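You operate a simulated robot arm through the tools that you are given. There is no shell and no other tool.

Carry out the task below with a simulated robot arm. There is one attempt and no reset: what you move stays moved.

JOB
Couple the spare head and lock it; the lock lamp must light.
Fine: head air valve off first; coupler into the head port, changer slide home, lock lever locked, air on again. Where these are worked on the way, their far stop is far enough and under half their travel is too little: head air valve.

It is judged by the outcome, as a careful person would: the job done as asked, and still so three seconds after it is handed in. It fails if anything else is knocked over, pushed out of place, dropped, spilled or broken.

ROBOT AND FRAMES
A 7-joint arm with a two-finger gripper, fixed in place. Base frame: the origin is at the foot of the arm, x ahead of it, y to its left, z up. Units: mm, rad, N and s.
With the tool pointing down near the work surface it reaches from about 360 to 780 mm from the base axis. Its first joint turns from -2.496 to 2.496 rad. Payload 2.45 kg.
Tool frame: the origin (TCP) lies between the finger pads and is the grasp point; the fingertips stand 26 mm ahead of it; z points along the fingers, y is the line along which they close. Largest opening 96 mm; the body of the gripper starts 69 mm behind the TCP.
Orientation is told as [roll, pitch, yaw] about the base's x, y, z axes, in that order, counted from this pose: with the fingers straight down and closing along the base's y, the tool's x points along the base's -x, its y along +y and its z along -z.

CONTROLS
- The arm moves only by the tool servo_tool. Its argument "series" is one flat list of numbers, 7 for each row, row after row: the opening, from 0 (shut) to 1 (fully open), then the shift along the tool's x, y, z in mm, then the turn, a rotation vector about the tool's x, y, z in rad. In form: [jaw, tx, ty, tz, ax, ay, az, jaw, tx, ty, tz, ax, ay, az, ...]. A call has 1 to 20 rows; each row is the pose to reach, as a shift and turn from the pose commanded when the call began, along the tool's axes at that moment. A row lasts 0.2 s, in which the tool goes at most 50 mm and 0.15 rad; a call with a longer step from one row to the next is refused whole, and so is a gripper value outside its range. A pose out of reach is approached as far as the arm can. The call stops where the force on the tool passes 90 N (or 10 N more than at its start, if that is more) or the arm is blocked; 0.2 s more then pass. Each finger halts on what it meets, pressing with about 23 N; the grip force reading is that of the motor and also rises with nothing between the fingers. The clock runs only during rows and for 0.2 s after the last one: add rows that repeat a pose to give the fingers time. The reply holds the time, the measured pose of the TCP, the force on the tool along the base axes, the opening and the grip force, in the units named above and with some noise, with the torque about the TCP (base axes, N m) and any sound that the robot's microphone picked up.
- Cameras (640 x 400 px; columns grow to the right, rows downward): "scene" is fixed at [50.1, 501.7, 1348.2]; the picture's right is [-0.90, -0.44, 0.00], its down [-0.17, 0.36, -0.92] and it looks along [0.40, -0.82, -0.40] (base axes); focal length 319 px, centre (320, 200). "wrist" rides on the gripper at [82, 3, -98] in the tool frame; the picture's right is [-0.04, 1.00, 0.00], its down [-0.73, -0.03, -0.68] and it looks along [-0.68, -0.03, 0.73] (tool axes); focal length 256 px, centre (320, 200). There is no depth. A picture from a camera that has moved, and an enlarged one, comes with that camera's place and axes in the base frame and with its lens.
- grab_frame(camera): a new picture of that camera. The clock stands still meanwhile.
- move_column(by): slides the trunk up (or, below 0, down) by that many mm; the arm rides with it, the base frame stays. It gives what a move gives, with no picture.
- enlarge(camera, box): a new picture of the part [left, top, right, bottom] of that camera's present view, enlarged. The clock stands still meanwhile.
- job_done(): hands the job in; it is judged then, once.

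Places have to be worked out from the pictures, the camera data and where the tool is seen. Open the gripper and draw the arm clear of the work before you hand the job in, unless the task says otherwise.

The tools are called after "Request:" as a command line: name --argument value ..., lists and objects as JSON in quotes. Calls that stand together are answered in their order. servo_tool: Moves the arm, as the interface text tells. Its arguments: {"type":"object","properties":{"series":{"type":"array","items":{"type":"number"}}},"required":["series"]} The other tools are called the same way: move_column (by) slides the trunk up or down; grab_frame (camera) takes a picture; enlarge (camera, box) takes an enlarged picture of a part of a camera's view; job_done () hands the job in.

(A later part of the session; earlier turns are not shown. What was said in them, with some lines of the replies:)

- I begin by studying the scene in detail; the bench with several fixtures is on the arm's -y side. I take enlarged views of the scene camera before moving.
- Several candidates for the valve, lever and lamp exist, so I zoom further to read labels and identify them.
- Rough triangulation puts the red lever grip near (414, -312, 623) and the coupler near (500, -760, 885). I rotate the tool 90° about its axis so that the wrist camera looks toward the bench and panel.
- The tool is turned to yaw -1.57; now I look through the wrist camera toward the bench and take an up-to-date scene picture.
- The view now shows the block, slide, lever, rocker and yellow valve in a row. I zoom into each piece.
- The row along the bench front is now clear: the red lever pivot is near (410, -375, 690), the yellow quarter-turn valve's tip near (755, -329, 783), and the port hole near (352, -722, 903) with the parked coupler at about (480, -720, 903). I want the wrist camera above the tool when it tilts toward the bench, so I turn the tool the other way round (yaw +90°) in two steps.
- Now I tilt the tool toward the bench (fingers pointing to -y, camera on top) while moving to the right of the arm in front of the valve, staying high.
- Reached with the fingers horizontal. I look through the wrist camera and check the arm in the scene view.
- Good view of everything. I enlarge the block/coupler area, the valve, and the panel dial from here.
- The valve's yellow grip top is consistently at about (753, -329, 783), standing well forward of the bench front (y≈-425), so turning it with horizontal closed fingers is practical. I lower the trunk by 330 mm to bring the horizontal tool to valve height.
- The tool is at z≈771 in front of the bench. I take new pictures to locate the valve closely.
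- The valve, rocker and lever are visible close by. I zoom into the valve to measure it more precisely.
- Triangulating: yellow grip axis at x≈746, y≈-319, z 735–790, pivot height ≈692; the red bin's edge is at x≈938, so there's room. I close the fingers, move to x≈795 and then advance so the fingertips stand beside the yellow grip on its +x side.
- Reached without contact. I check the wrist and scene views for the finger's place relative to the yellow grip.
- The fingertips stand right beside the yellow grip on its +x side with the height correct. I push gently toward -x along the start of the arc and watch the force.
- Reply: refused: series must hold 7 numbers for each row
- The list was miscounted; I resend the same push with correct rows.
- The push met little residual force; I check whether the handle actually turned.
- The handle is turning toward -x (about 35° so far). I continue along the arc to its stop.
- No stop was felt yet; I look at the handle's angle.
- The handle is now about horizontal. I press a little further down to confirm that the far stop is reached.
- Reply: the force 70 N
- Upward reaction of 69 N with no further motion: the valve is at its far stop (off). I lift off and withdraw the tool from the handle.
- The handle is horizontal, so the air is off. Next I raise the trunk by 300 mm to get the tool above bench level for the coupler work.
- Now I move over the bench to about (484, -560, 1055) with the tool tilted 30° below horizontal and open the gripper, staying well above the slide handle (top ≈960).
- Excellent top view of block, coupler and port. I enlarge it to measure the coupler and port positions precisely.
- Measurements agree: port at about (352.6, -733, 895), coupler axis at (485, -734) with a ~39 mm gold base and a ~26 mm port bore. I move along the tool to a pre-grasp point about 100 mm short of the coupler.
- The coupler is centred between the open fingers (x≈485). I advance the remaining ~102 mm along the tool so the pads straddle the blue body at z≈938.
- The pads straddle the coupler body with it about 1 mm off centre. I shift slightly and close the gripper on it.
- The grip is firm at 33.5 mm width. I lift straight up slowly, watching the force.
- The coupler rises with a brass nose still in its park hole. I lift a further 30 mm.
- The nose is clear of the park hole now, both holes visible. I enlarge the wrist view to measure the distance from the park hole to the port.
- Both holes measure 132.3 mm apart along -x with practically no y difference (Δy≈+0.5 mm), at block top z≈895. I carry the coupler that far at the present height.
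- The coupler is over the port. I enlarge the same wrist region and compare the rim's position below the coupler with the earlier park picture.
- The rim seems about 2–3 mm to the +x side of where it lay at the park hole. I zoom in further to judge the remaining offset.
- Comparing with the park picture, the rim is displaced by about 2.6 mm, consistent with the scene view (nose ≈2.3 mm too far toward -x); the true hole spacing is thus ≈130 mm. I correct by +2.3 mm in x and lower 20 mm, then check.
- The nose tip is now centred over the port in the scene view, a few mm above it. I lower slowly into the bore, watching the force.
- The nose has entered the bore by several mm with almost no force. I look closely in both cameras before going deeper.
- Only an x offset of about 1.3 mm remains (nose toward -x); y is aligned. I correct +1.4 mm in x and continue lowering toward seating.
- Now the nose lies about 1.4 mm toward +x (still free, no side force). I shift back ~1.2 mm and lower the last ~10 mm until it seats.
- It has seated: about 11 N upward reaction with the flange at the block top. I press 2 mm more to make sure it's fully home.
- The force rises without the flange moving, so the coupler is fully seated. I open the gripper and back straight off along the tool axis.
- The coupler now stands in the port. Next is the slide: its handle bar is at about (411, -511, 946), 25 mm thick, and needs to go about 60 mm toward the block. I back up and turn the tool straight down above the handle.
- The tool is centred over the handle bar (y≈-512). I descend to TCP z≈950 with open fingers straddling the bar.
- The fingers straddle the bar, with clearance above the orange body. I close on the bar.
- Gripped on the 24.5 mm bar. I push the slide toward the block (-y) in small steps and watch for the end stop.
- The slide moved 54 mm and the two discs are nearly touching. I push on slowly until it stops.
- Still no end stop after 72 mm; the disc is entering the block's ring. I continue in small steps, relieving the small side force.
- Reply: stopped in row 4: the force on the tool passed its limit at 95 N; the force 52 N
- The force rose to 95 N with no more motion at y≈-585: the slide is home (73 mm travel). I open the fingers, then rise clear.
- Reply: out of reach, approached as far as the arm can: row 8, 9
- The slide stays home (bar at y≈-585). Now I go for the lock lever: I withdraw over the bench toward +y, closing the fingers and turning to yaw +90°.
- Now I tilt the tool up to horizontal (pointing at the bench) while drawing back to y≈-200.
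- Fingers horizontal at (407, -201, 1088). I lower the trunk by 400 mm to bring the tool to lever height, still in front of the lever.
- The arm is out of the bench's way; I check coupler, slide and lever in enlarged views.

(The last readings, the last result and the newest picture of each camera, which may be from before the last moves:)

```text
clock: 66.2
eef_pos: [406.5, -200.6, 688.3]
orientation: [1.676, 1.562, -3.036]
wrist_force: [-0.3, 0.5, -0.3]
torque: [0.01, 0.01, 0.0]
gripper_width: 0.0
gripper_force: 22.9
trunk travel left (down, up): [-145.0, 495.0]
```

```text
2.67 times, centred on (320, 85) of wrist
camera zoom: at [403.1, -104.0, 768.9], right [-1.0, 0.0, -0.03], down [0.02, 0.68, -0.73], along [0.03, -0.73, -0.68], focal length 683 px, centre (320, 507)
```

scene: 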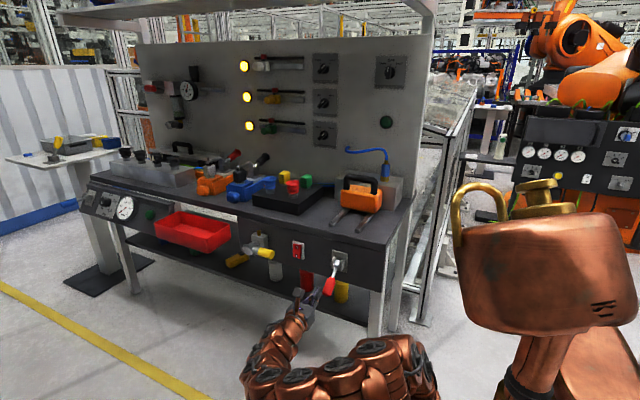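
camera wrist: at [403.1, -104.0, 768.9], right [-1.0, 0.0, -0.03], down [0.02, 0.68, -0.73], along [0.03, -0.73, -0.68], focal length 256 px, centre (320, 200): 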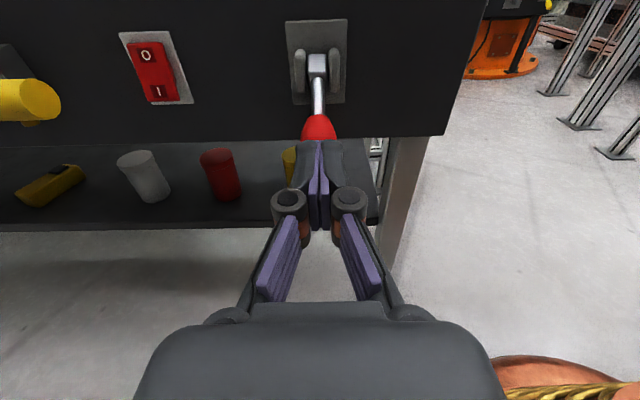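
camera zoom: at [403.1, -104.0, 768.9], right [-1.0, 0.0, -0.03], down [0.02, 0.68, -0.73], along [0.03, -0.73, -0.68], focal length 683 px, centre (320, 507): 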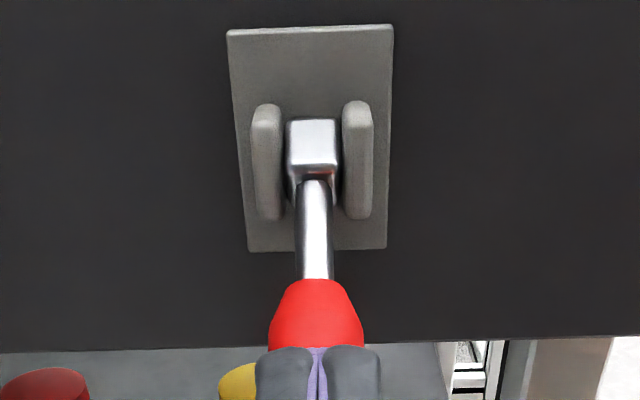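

The slide is seated and the coupler stands in the port. The lever grip's tip is near (410, -290, 626) with pivot near (411, -390, 690). I lower the closed fingers to z≈580 and advance under the lever.

Request:
servo_tool --series '[0, -20, -1, 0, 0, 0, 0, 0, -40, -2, 0, 0, 0, 0, 0, -60, -3, 0, 0, 0, 0, 0, -80, -3.5, 0, 0, 0, 0, 0, -108, -3.5, 0, 0, 0, 0, 0, -108, -3.5, 25, 0, 0, 0, 0, -108, -3.5, 50, 0, 0, 0, 0, -108, -3.5, 75, 0, 0, 0, 0, -108, -3.5, 98, 0, 0, 0]'

Request:
grab_frame --camera "wrist"

Request:
enlarge --camera "scene" --box '[290, 240, 370, 320]'

```text
clock: 68.2
eef_pos: [410.2, -301.0, 580.0]
orientation: [1.608, 1.564, -3.102]
wrist_force: [1.2, -0.2, 0.2]
torque: [-0.02, 0.0, -0.03]
gripper_width: 0.0
gripper_force: 23.1
trunk travel left (down, up): [-145.0, 495.0]
```

```text
taken
camera wrist: at [406.7, -203.9, 661.6], right [-1.0, 0.0, -0.03], down [0.02, 0.68, -0.73], along [0.03, -0.73, -0.68], focal length 256 px, centre (320, 200)
```

wrist: 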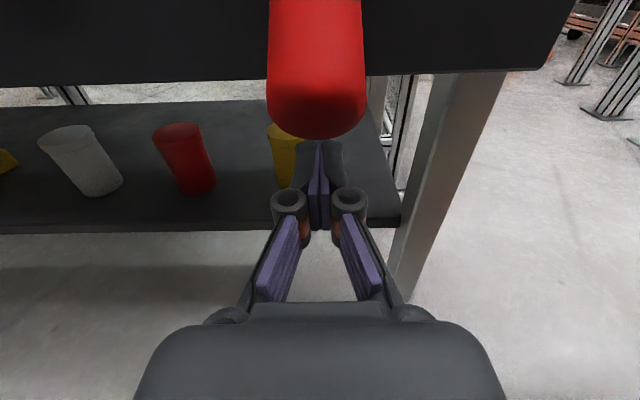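

```text
5.00 times, centred on (330, 280) of scene
camera zoom: at [50.1, 501.7, 1348.2], right [-0.9, -0.44, 0.0], down [-0.17, 0.36, -0.92], along [0.4, -0.82, -0.4], focal length 1593 px, centre (270, -200)
```

zoom: 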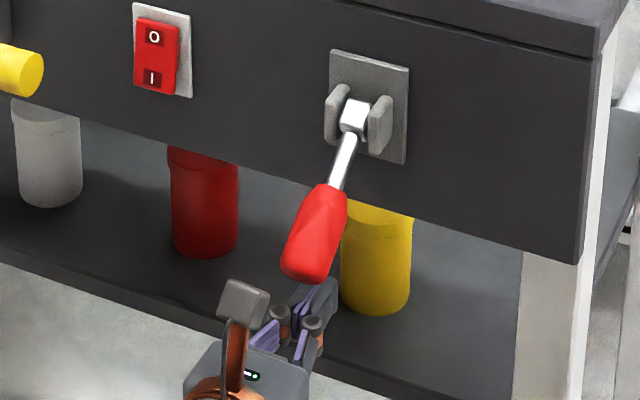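

The fingers are centred below the red grip. I lift gently and watch the force to learn whether "up" is the lever's free direction.

Request:
servo_tool --series '[0, 6, 0, 0, 0, 0, 0, 0, 12, 0, 0, 0, 0, 0, 0, 18, 0, 0, 0, 0, 0, 0, 24, 0, 0, 0, 0, 0, 0, 30, 0, 0, 0, 0, 0, 0, 36, 0, 0, 0, 0, 0, 0, 42, 0, 0, 0, 0, 0]'

Request:
enlarge --camera "scene" --box '[290, 240, 370, 320]'

```text
clock: 69.8
eef_pos: [409.4, -298.7, 621.1]
orientation: [1.745, 1.562, -2.962]
wrist_force: [-0.1, 0.9, -2.3]
torque: [-0.04, 0.0, 0.01]
gripper_width: 6.0
gripper_force: 28.1
trunk travel left (down, up): [-145.0, 495.0]
```

```text
5.00 times, centred on (330, 280) of scene
camera zoom: at [50.1, 501.7, 1348.2], right [-0.9, -0.44, 0.0], down [-0.17, 0.36, -0.92], along [0.4, -0.82, -0.4], focal length 1593 px, centre (270, -200)
```

zoom: 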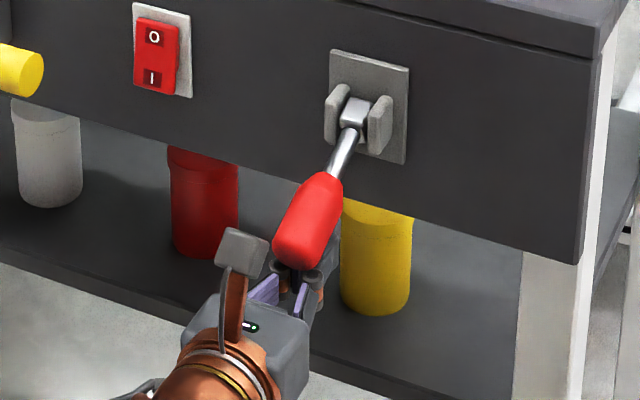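

The lever rises easily with little force. I continue lifting.

Request:
servo_tool --series '[0, 6, 0, 0, 0, 0, 0, 0, 12, 0, 0, 0, 0, 0, 0, 18, 0, 0, 0, 0, 0, 0, 24, 0, 0, 0, 0, 0, 0, 30, 0, 0, 0, 0, 0, 0, 36, 0, 0, 0, 0, 0, 0, 42, 0, 0, 0, 0, 0, 0, 48, 0, 0, 0, 0, 0]'

Request:
enlarge --camera "scene" --box '[290, 240, 370, 320]'

Request:
grab_frame --camera "wrist"

```text
clock: 70.9
eef_pos: [410.5, -296.5, 641.2]
orientation: [0.131, 1.564, 1.704]
wrist_force: [-31.8, 67.9, -23.3]
torque: [-1.56, -0.53, 0.4]
gripper_width: 0.0
gripper_force: 28.6
trunk travel left (down, up): [-145.0, 495.0]
stopped in row 5: the force on the tool passed its limit at 102 N (the readings are from after the stop); the commanded pose is now the measured one
```

```text
5.00 times, centred on (330, 280) of scene
camera zoom: at [50.1, 501.7, 1348.2], right [-0.9, -0.44, 0.0], down [-0.17, 0.36, -0.92], along [0.4, -0.82, -0.4], focal length 1593 px, centre (270, -200)
```

zoom: 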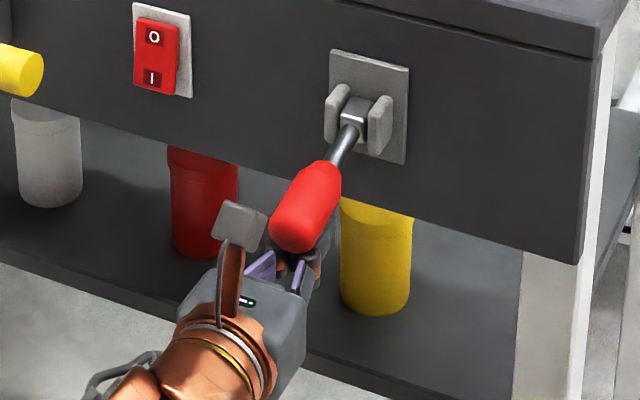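

```text
taken
camera wrist: at [406.6, -199.6, 724.1], right [-1.0, 0.0, -0.04], down [0.03, 0.68, -0.73], along [0.03, -0.73, -0.68], focal length 256 px, centre (320, 200)
```

wrist: 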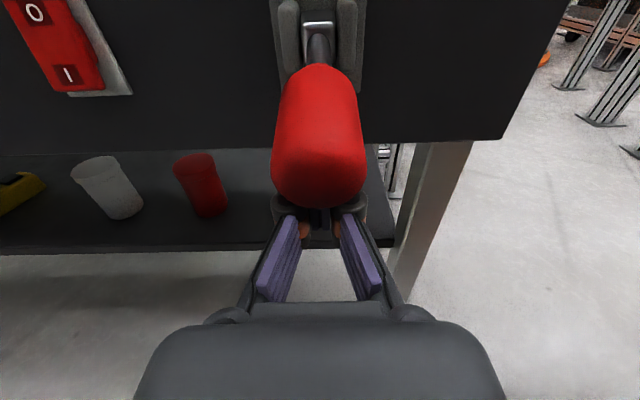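

The lever's end now presses against the finger knuckles (68 N along +y), so I'm too deep under it. I drop slightly, pull back 30 mm so only the fingertips carry the lever, and look again.

Request:
servo_tool --series '[0, -2, 0, -5, 0, 0, 0, 0, -4, 0, -12, 0, 0, 0, 0, -4, 0, -20, 0, 0, 0, 0, -4, 0, -29, 0, 0, 0]'

Request:
enlarge --camera "scene" --box '[290, 240, 370, 320]'

Request:
grab_frame --camera "wrist"

```text
clock: 71.9
eef_pos: [411.2, -267.7, 639.3]
orientation: [0.813, 1.565, 2.387]
wrist_force: [1.0, 0.3, 1.0]
torque: [0.04, 0.0, 0.01]
gripper_width: 0.0
gripper_force: 28.3
trunk travel left (down, up): [-145.0, 495.0]
```

```text
5.00 times, centred on (330, 280) of scene
camera zoom: at [50.1, 501.7, 1348.2], right [-0.9, -0.44, 0.0], down [-0.17, 0.36, -0.92], along [0.4, -0.82, -0.4], focal length 1593 px, centre (270, -200)
```

zoom: 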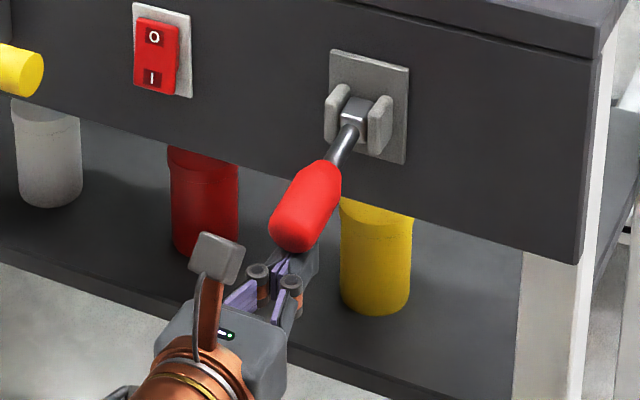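

```text
taken
camera wrist: at [406.9, -171.3, 721.2], right [-1.0, 0.0, -0.04], down [0.02, 0.68, -0.73], along [0.03, -0.73, -0.68], focal length 256 px, centre (320, 200)
```

wrist: 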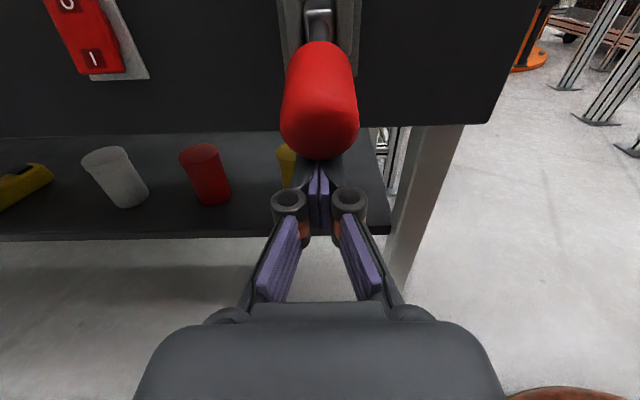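

The lever holds its place by friction and the fingertips are now just under its end. I lift further in small steps.

Request:
servo_tool --series '[0, 6, 0, 0, 0, 0, 0, 0, 12, 0, 0, 0, 0, 0, 0, 18, 0, 0, 0, 0, 0, 0, 24, 0, 0, 0, 0, 0, 0, 30, 0, 0, 0, 0, 0, 0, 36, 0, 0, 0, 0, 0, 0, 42, 0, 0, 0, 0, 0, 0, 48, 0, 0, 0, 0, 0, 0, 54, 0, 0, 0, 0, 0]'

Request:
enlarge --camera "scene" --box '[290, 220, 370, 300]'

Request:
grab_frame --camera "wrist"

```text
clock: 73.9
eef_pos: [410.1, -269.7, 695.8]
orientation: [0.862, 1.564, 2.438]
wrist_force: [0.2, 0.1, 0.3]
torque: [0.01, -0.02, -0.02]
gripper_width: 0.0
gripper_force: 28.9
trunk travel left (down, up): [-145.0, 495.0]
```

```text
5.00 times, centred on (330, 260) of scene
camera zoom: at [50.1, 501.7, 1348.2], right [-0.9, -0.44, 0.0], down [-0.17, 0.36, -0.92], along [0.4, -0.82, -0.4], focal length 1593 px, centre (270, -100)
```

zoom: 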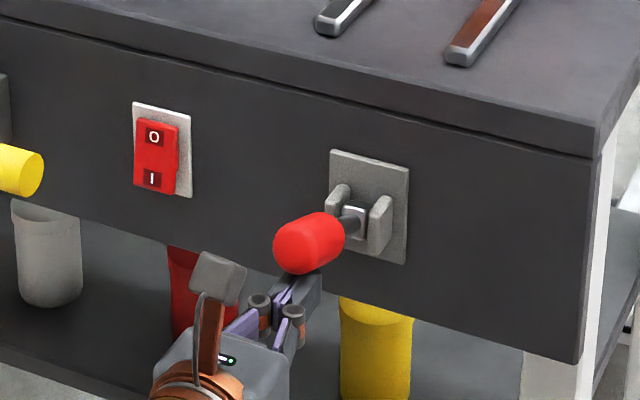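

```text
taken
camera wrist: at [406.3, -172.7, 776.6], right [-1.0, 0.0, -0.04], down [0.02, 0.68, -0.73], along [0.03, -0.73, -0.68], focal length 256 px, centre (320, 200)
```

wrist: 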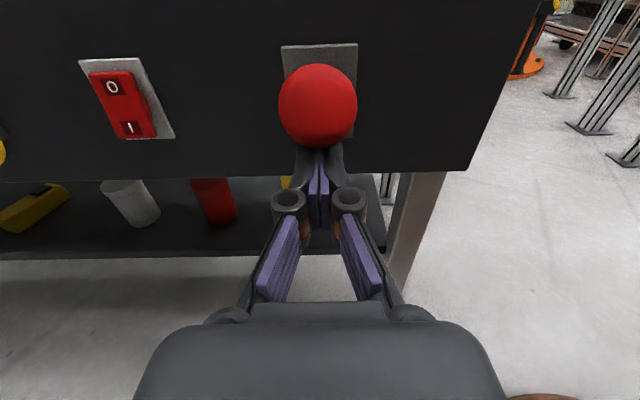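

The lever is slightly above horizontal now. I continue lifting another 36 mm.

Request:
servo_tool --series '[0, 6, 0, 1, 0, 0, 0, 0, 12, 0, 3, 0, 0, 0, 0, 18, 0, 5, 0, 0, 0, 0, 24, 0, 7, 0, 0, 0, 0, 30, 0, 9, 0, 0, 0, 0, 36, 0, 12, 0, 0, 0]'

Request:
enlarge --camera "scene" --box '[290, 220, 370, 300]'

Request:
enlarge --camera "scene" --box '[370, 100, 410, 140]'

```text
clock: 75.0
eef_pos: [412.3, -275.5, 715.3]
orientation: [-0.111, 1.544, 1.47]
wrist_force: [-9.0, 39.6, -25.1]
torque: [0.22, -0.25, -0.06]
gripper_width: 6.3
gripper_force: 28.7
trunk travel left (down, up): [-145.0, 495.0]
stopped in row 5: the force on the tool passed its limit at 105 N (the readings are from after the stop); the commanded pose is now the measured one
```

```text
5.00 times, centred on (330, 260) of scene
camera zoom: at [50.1, 501.7, 1348.2], right [-0.9, -0.44, 0.0], down [-0.17, 0.36, -0.92], along [0.4, -0.82, -0.4], focal length 1593 px, centre (270, -100)
```

zoom: 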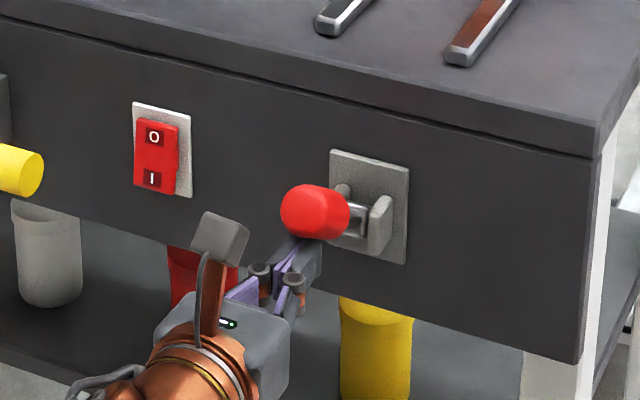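

```text
10.00 times, centred on (390, 120) of scene
camera zoom: at [50.1, 501.7, 1348.2], right [-0.9, -0.44, 0.0], down [-0.17, 0.36, -0.92], along [0.4, -0.82, -0.4], focal length 3186 px, centre (-380, 1000)
```

zoom: 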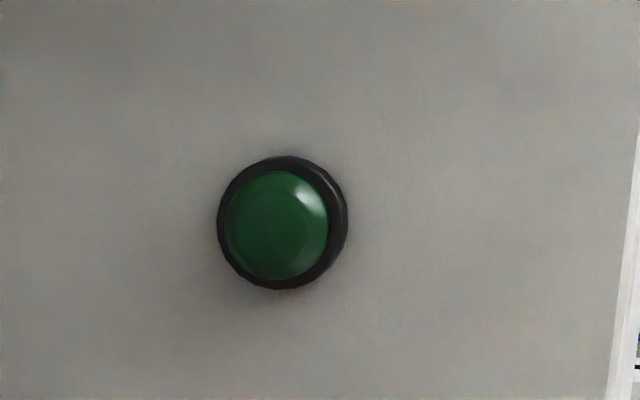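

The lever stopped at roughly 32° above horizontal with over 100 N, mirroring its starting angle – likely the upper stop. I back off slightly and look at its angle from the wrist camera.

Request:
servo_tool --series '[0, -6, 0, -4, 0, 0, 0, 0, -14, 0, -14, 0, 0, 0, 0, -14, 0, -40, 0, 0, 0, 0, -14, 0, -70, 0, 0, 0]'

Request:
grab_frame --camera "wrist"

Request:
enlarge --camera "scene" --box '[290, 220, 370, 300]'

```text
clock: 76.0
eef_pos: [411.4, -207.3, 705.9]
orientation: [0.02, 1.552, 1.594]
wrist_force: [-0.5, -0.2, -0.4]
torque: [-0.02, 0.01, -0.02]
gripper_width: 0.1
gripper_force: 28.4
trunk travel left (down, up): [-145.0, 495.0]
```

```text
taken
camera wrist: at [406.9, -111.8, 788.0], right [-1.0, 0.0, -0.04], down [0.03, 0.69, -0.72], along [0.03, -0.72, -0.69], focal length 256 px, centre (320, 200)
```

wrist: 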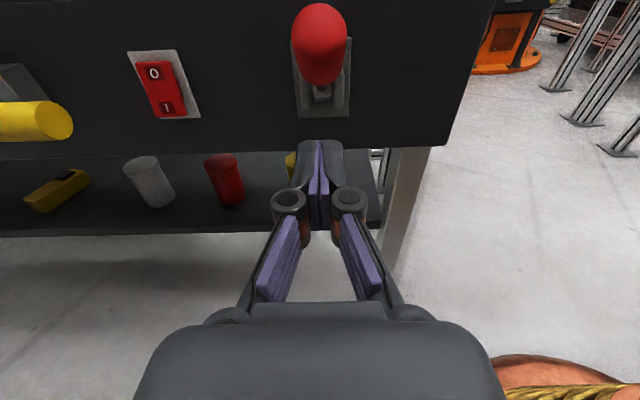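

```text
5.00 times, centred on (330, 260) of scene
camera zoom: at [50.1, 501.7, 1348.2], right [-0.9, -0.44, 0.0], down [-0.17, 0.36, -0.92], along [0.4, -0.82, -0.4], focal length 1593 px, centre (270, -100)
```

zoom: 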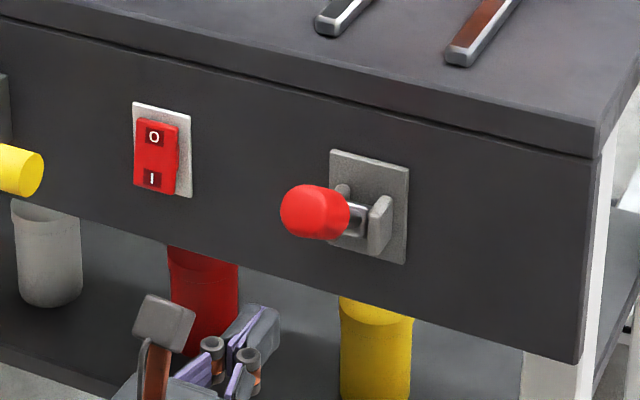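

The lever stays up at about +31°, mirroring its start. Next is the air valve: its handle lies toward -x at z≈692, so I move the closed fingers to (671, -230, 640), below and in front of the yellow grip.

Request:
servo_tool --series '[0, -8, -32, 0, 0, 0.004, 0, 0, -16, -65, 0, 0, 0.008, 0, 0, -25, -98, 0, 0, 0.012, 0, 0, -33, -130, 0, 0, 0.016, 0, 0, -41, -163, 5, 0, 0.019, 0, 0, -50, -195, 10, 0, 0.019, 0, 0, -58, -228, 16, 0, 0.019, 0, 0, -66, -260, 23, 0, 0.019, 0]'

Request:
grab_frame --camera "wrist"

Request:
enlarge --camera "scene" --box '[210, 210, 320, 290]'

```text
clock: 77.8
eef_pos: [671.6, -223.3, 637.1]
orientation: [-0.382, 1.569, 1.193]
wrist_force: [0.3, 0.3, 1.4]
torque: [0.07, 0.0, -0.02]
gripper_width: 0.1
gripper_force: 28.6
trunk travel left (down, up): [-145.0, 495.0]
```

```text
taken
camera wrist: at [666.5, -126.9, 718.5], right [-1.0, 0.0, -0.04], down [0.03, 0.68, -0.73], along [0.03, -0.73, -0.68], focal length 256 px, centre (320, 200)
```

wrist: 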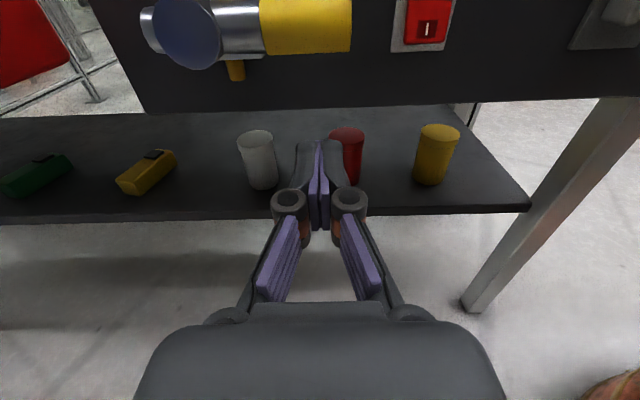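

```text
5.00 times, centred on (265, 250) of scene
camera zoom: at [50.1, 501.7, 1348.2], right [-0.9, -0.44, 0.0], down [-0.17, 0.36, -0.92], along [0.4, -0.82, -0.4], focal length 1593 px, centre (595, -50)
```

zoom: 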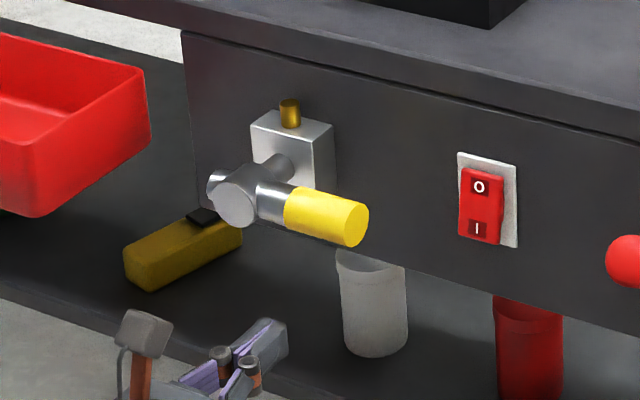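

Valve handle is confirmed: grip from x≈648 to 705, underside at z≈672. I advance the fingers below it and start lifting along its arc.

Request:
servo_tool --series '[0, 0, 0, 30, 0, 0, 0, 0, 0, 0, 60, 0, 0, 0, 0, 0, 0, 90, 0, 0, 0, 0, 12, 0, 90, 0, 0, 0, 0, 24, 1, 90, 0, 0, 0, 0, 33, 3, 90, 0, 0, 0, 0, 42, 6, 90, 0, 0, 0, 0, 52, 6.5, 90, 0, 0, 0, 0, 62, 6.5, 90, 0, 0, 0]'

Request:
enlarge --camera "scene" --box '[210, 210, 320, 290]'

```text
clock: 79.8
eef_pos: [664.1, -315.7, 700.8]
orientation: [-0.962, 1.569, 0.613]
wrist_force: [0.9, -0.5, 0.4]
torque: [-0.02, -0.02, 0.0]
gripper_width: 0.0
gripper_force: 28.1
trunk travel left (down, up): [-145.0, 495.0]
```

```text
5.00 times, centred on (265, 250) of scene
camera zoom: at [50.1, 501.7, 1348.2], right [-0.9, -0.44, 0.0], down [-0.17, 0.36, -0.92], along [0.4, -0.82, -0.4], focal length 1593 px, centre (595, -50)
```

zoom: 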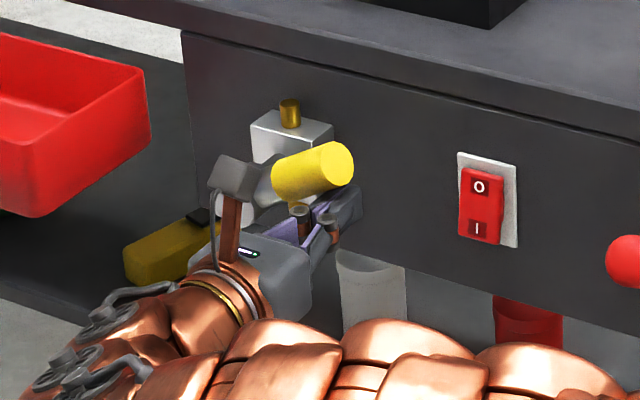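

The handle is turning back up (about 30° so far). I continue along the arc to vertical.

Request:
servo_tool --series '[0, 10, -3, 0, 0, 0, 0, 0, 20, -6, 0, 0, 0, 0, 0, 30, -11, 0, 0, 0, 0, 0, 39, -17, 0, 0, 0, 0, 0, 47, -25, 0, 0, 0, 0, 0, 54, -33, 0, 0, 0, 0, 0, 60, -43, 0, 0, 0, 0, 0, 64, -53, 0, 0, 0, 0]'

Request:
enlarge --camera "scene" --box '[210, 210, 320, 290]'

Request:
enlarge --camera "scene" --box '[370, 100, 410, 140]'

```text
clock: 81.6
eef_pos: [718.4, -316.2, 764.1]
orientation: [0.899, 1.569, 2.473]
wrist_force: [-0.2, 0.3, -0.4]
torque: [-0.01, 0.02, -0.01]
gripper_width: 0.0
gripper_force: 28.4
trunk travel left (down, up): [-145.0, 495.0]
```

```text
5.00 times, centred on (265, 250) of scene
camera zoom: at [50.1, 501.7, 1348.2], right [-0.9, -0.44, 0.0], down [-0.17, 0.36, -0.92], along [0.4, -0.82, -0.4], focal length 1593 px, centre (595, -50)
```

zoom: 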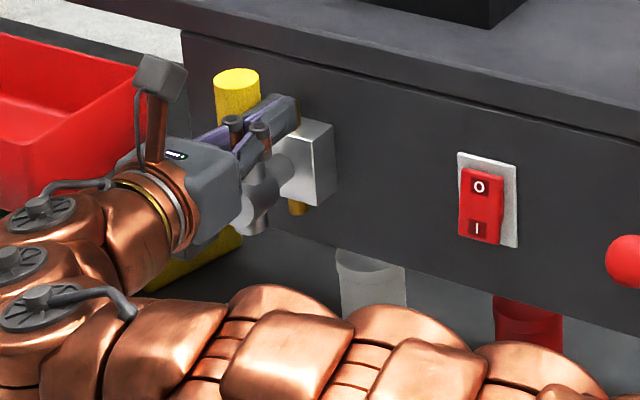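

```text
10.00 times, centred on (390, 120) of scene
camera zoom: at [50.1, 501.7, 1348.2], right [-0.9, -0.44, 0.0], down [-0.17, 0.36, -0.92], along [0.4, -0.82, -0.4], focal length 3186 px, centre (-380, 1000)
```

zoom: 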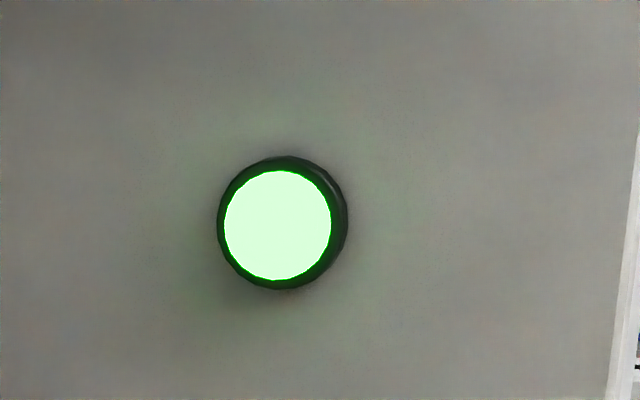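

The green lamp is lit. I nudge the valve a little further to be sure it is against its fully open stop.

Request:
servo_tool --series '[0, 0, -3, 0, 0, 0, 0, 0, 0, -6, 0, 0, 0, 0, 0, 0, -9, 0, 0, 0, 0, 0, 0, -12, 0, 0, 0, 0]'

Request:
grab_frame --camera "wrist"

```text
clock: 82.6
eef_pos: [721.7, -317.0, 764.8]
orientation: [0.144, 1.568, 1.694]
wrist_force: [-87.0, 52.1, -9.6]
torque: [1.06, 0.11, -1.65]
gripper_width: 0.0
gripper_force: 28.4
trunk travel left (down, up): [-145.0, 495.0]
stopped in row 4: the force on the tool passed its limit at 97 N (the readings are from after the stop); the commanded pose is now the measured one
```

```text
taken
camera wrist: at [720.3, -220.5, 845.5], right [-1.0, 0.02, -0.04], down [0.04, 0.68, -0.73], along [0.01, -0.73, -0.68], focal length 256 px, centre (320, 200)
```

wrist: 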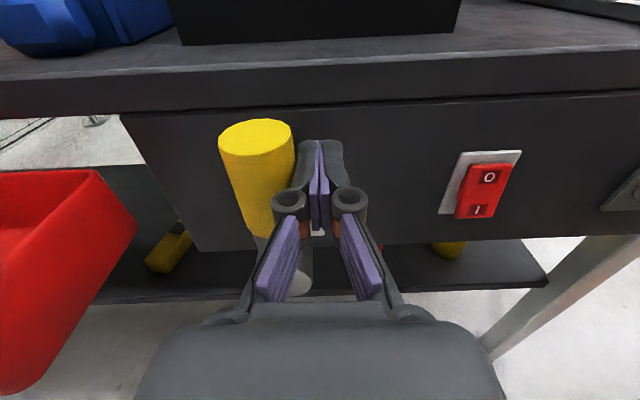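

The valve is against its open stop (reaction 87 N). I back off toward -x, then withdraw the tool away from the bench and open the gripper.

Request:
servo_tool --series '[0, 0, 8, 0, 0, 0, 0, 0, 0, 20, 0, 0, 0, 0, 0, 0, 25, -20, 0, 0, 0, 0, 0, 25, -50, 0, 0, 0, 0, 0, 25, -80, 0, 0, 0, 0.5, 0, 25, -110, 0, 0, 0, 1, 0, 25, -130, 0, 0, 0, 1, 0, 25, -130, 0, 0, 0, 1, 0, 25, -130, 0, 0, 0, 1, 0, 25, -130, 0, 0, 0]'

Request:
grab_frame --camera "scene"

Request:
grab_frame --camera "wrist"

```text
clock: 84.8
eef_pos: [702.3, -188.0, 763.4]
orientation: [0.66, 1.568, 2.222]
wrist_force: [0.1, 0.2, -0.5]
torque: [0.01, 0.0, 0.0]
gripper_width: 96.3
gripper_force: 0.1
trunk travel left (down, up): [-145.0, 495.0]
```

```text
taken
```

scene: 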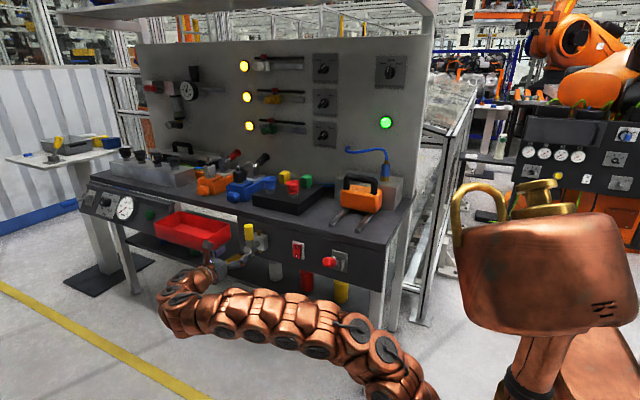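

```text
taken
camera wrist: at [699.7, -90.9, 843.7], right [-1.0, 0.01, -0.04], down [0.03, 0.68, -0.73], along [0.02, -0.73, -0.68], focal length 256 px, centre (320, 200)
```

wrist: 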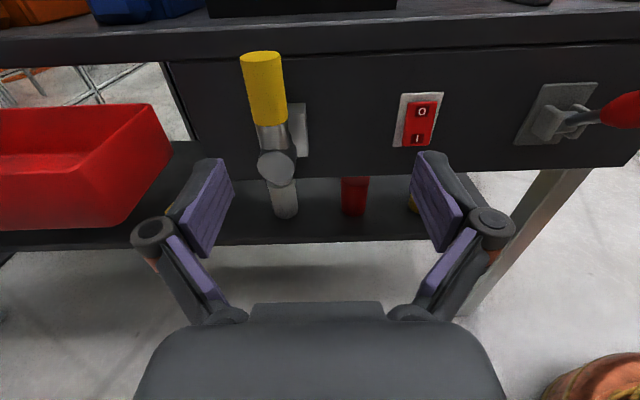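

The lamp stays lit, the valve is vertical and the lever is up. I verify coupler, slide and surroundings once more before handing in.

Request:
enlarge --camera "scene" --box '[300, 100, 420, 220]'

Request:
enlarge --camera "scene" --box '[200, 200, 380, 310]'

Request:
servo_tool --series '[1, 0, 0, -15, 0, 0, 0, 1, 0, 0, -30, 0, 0, 0, 1, 0, 0, -45, 0, 0, 0, 1, 0, 0, -60, 0, 0, 0, 1, 0, 0, -60, 0, 0, 0, 1, 0, 0, -60, 0, 0, 0, 1, 0, 0, -60, 0, 0, 0, 1, 0, 0, -60, 0, 0, 0, 1, 0, 0, -60, 0, 0, 0, 1, 0, 0, -60, 0, 0, 0]'

Request:
grab_frame --camera "scene"

```text
3.33 times, centred on (360, 160) of scene
camera zoom: at [50.1, 501.7, 1348.2], right [-0.9, -0.44, 0.0], down [-0.17, 0.36, -0.92], along [0.4, -0.82, -0.4], focal length 1062 px, centre (187, 333)
```

zoom: 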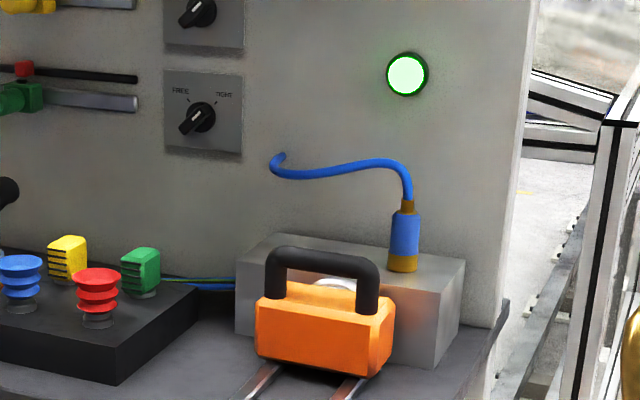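

```text
3.56 times, centred on (290, 255) of scene
camera zoom: at [50.1, 501.7, 1348.2], right [-0.9, -0.44, 0.0], down [-0.17, 0.36, -0.92], along [0.4, -0.82, -0.4], focal length 1133 px, centre (427, 4)
```

zoom: 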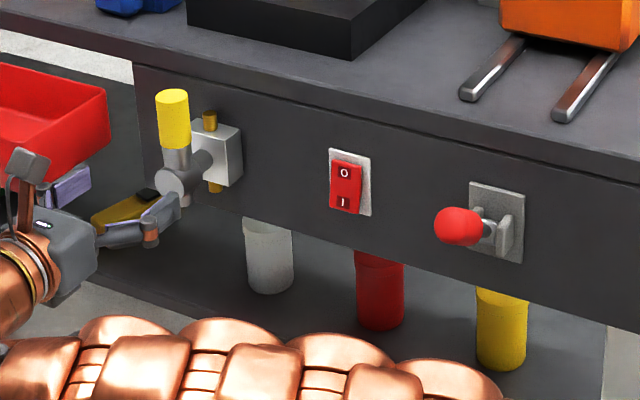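

```text
clock: 87.0
eef_pos: [705.2, -127.5, 762.1]
orientation: [0.7, 1.568, 2.263]
wrist_force: [0.7, 0.0, -0.9]
torque: [-0.01, 0.0, 0.0]
gripper_width: 96.1
gripper_force: 0.0
trunk travel left (down, up): [-145.0, 495.0]
```

```text
taken
```

scene: 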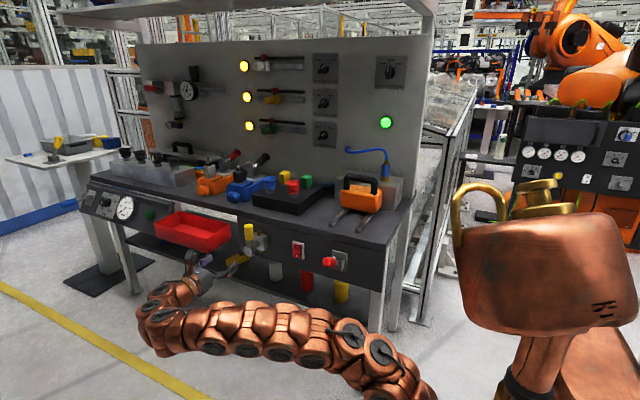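

The lock lamp has stayed lit for several seconds. The coupler is in the head port, the slide is home, the lever is locked up and the air valve is open at its stop. Nothing else has been disturbed, and the arm is clear with the gripper open, so I hand the job in.

Request:
job_done

```text
The job is handed in.
```

The spare head is coupled and locked, and the green lock lamp is lit. It had stayed lit for several seconds when I handed the job in.

1. **Air off:** I turned the yellow head air valve to its far stop before touching anything else.
2. **Coupler:** I moved it from its park hole to the head port, where it seated with its flange on the block.
3. **Changer slide:** I pushed it about 73 mm until it stopped against the block.
4. **Lock lever:** I lifted it to its upper stop.
5. **Air on:** I turned the valve back to its open stop; the lamp was lit when I next looked, with the handle back upright.

Under the lock lever, its end caught on the gripper's finger joints and the arm stopped at its force limit. I backed off and lifted it again from the fingertips. In the last pictures nothing else on the bench looked moved. The gripper is open and the arm is clear of the work.
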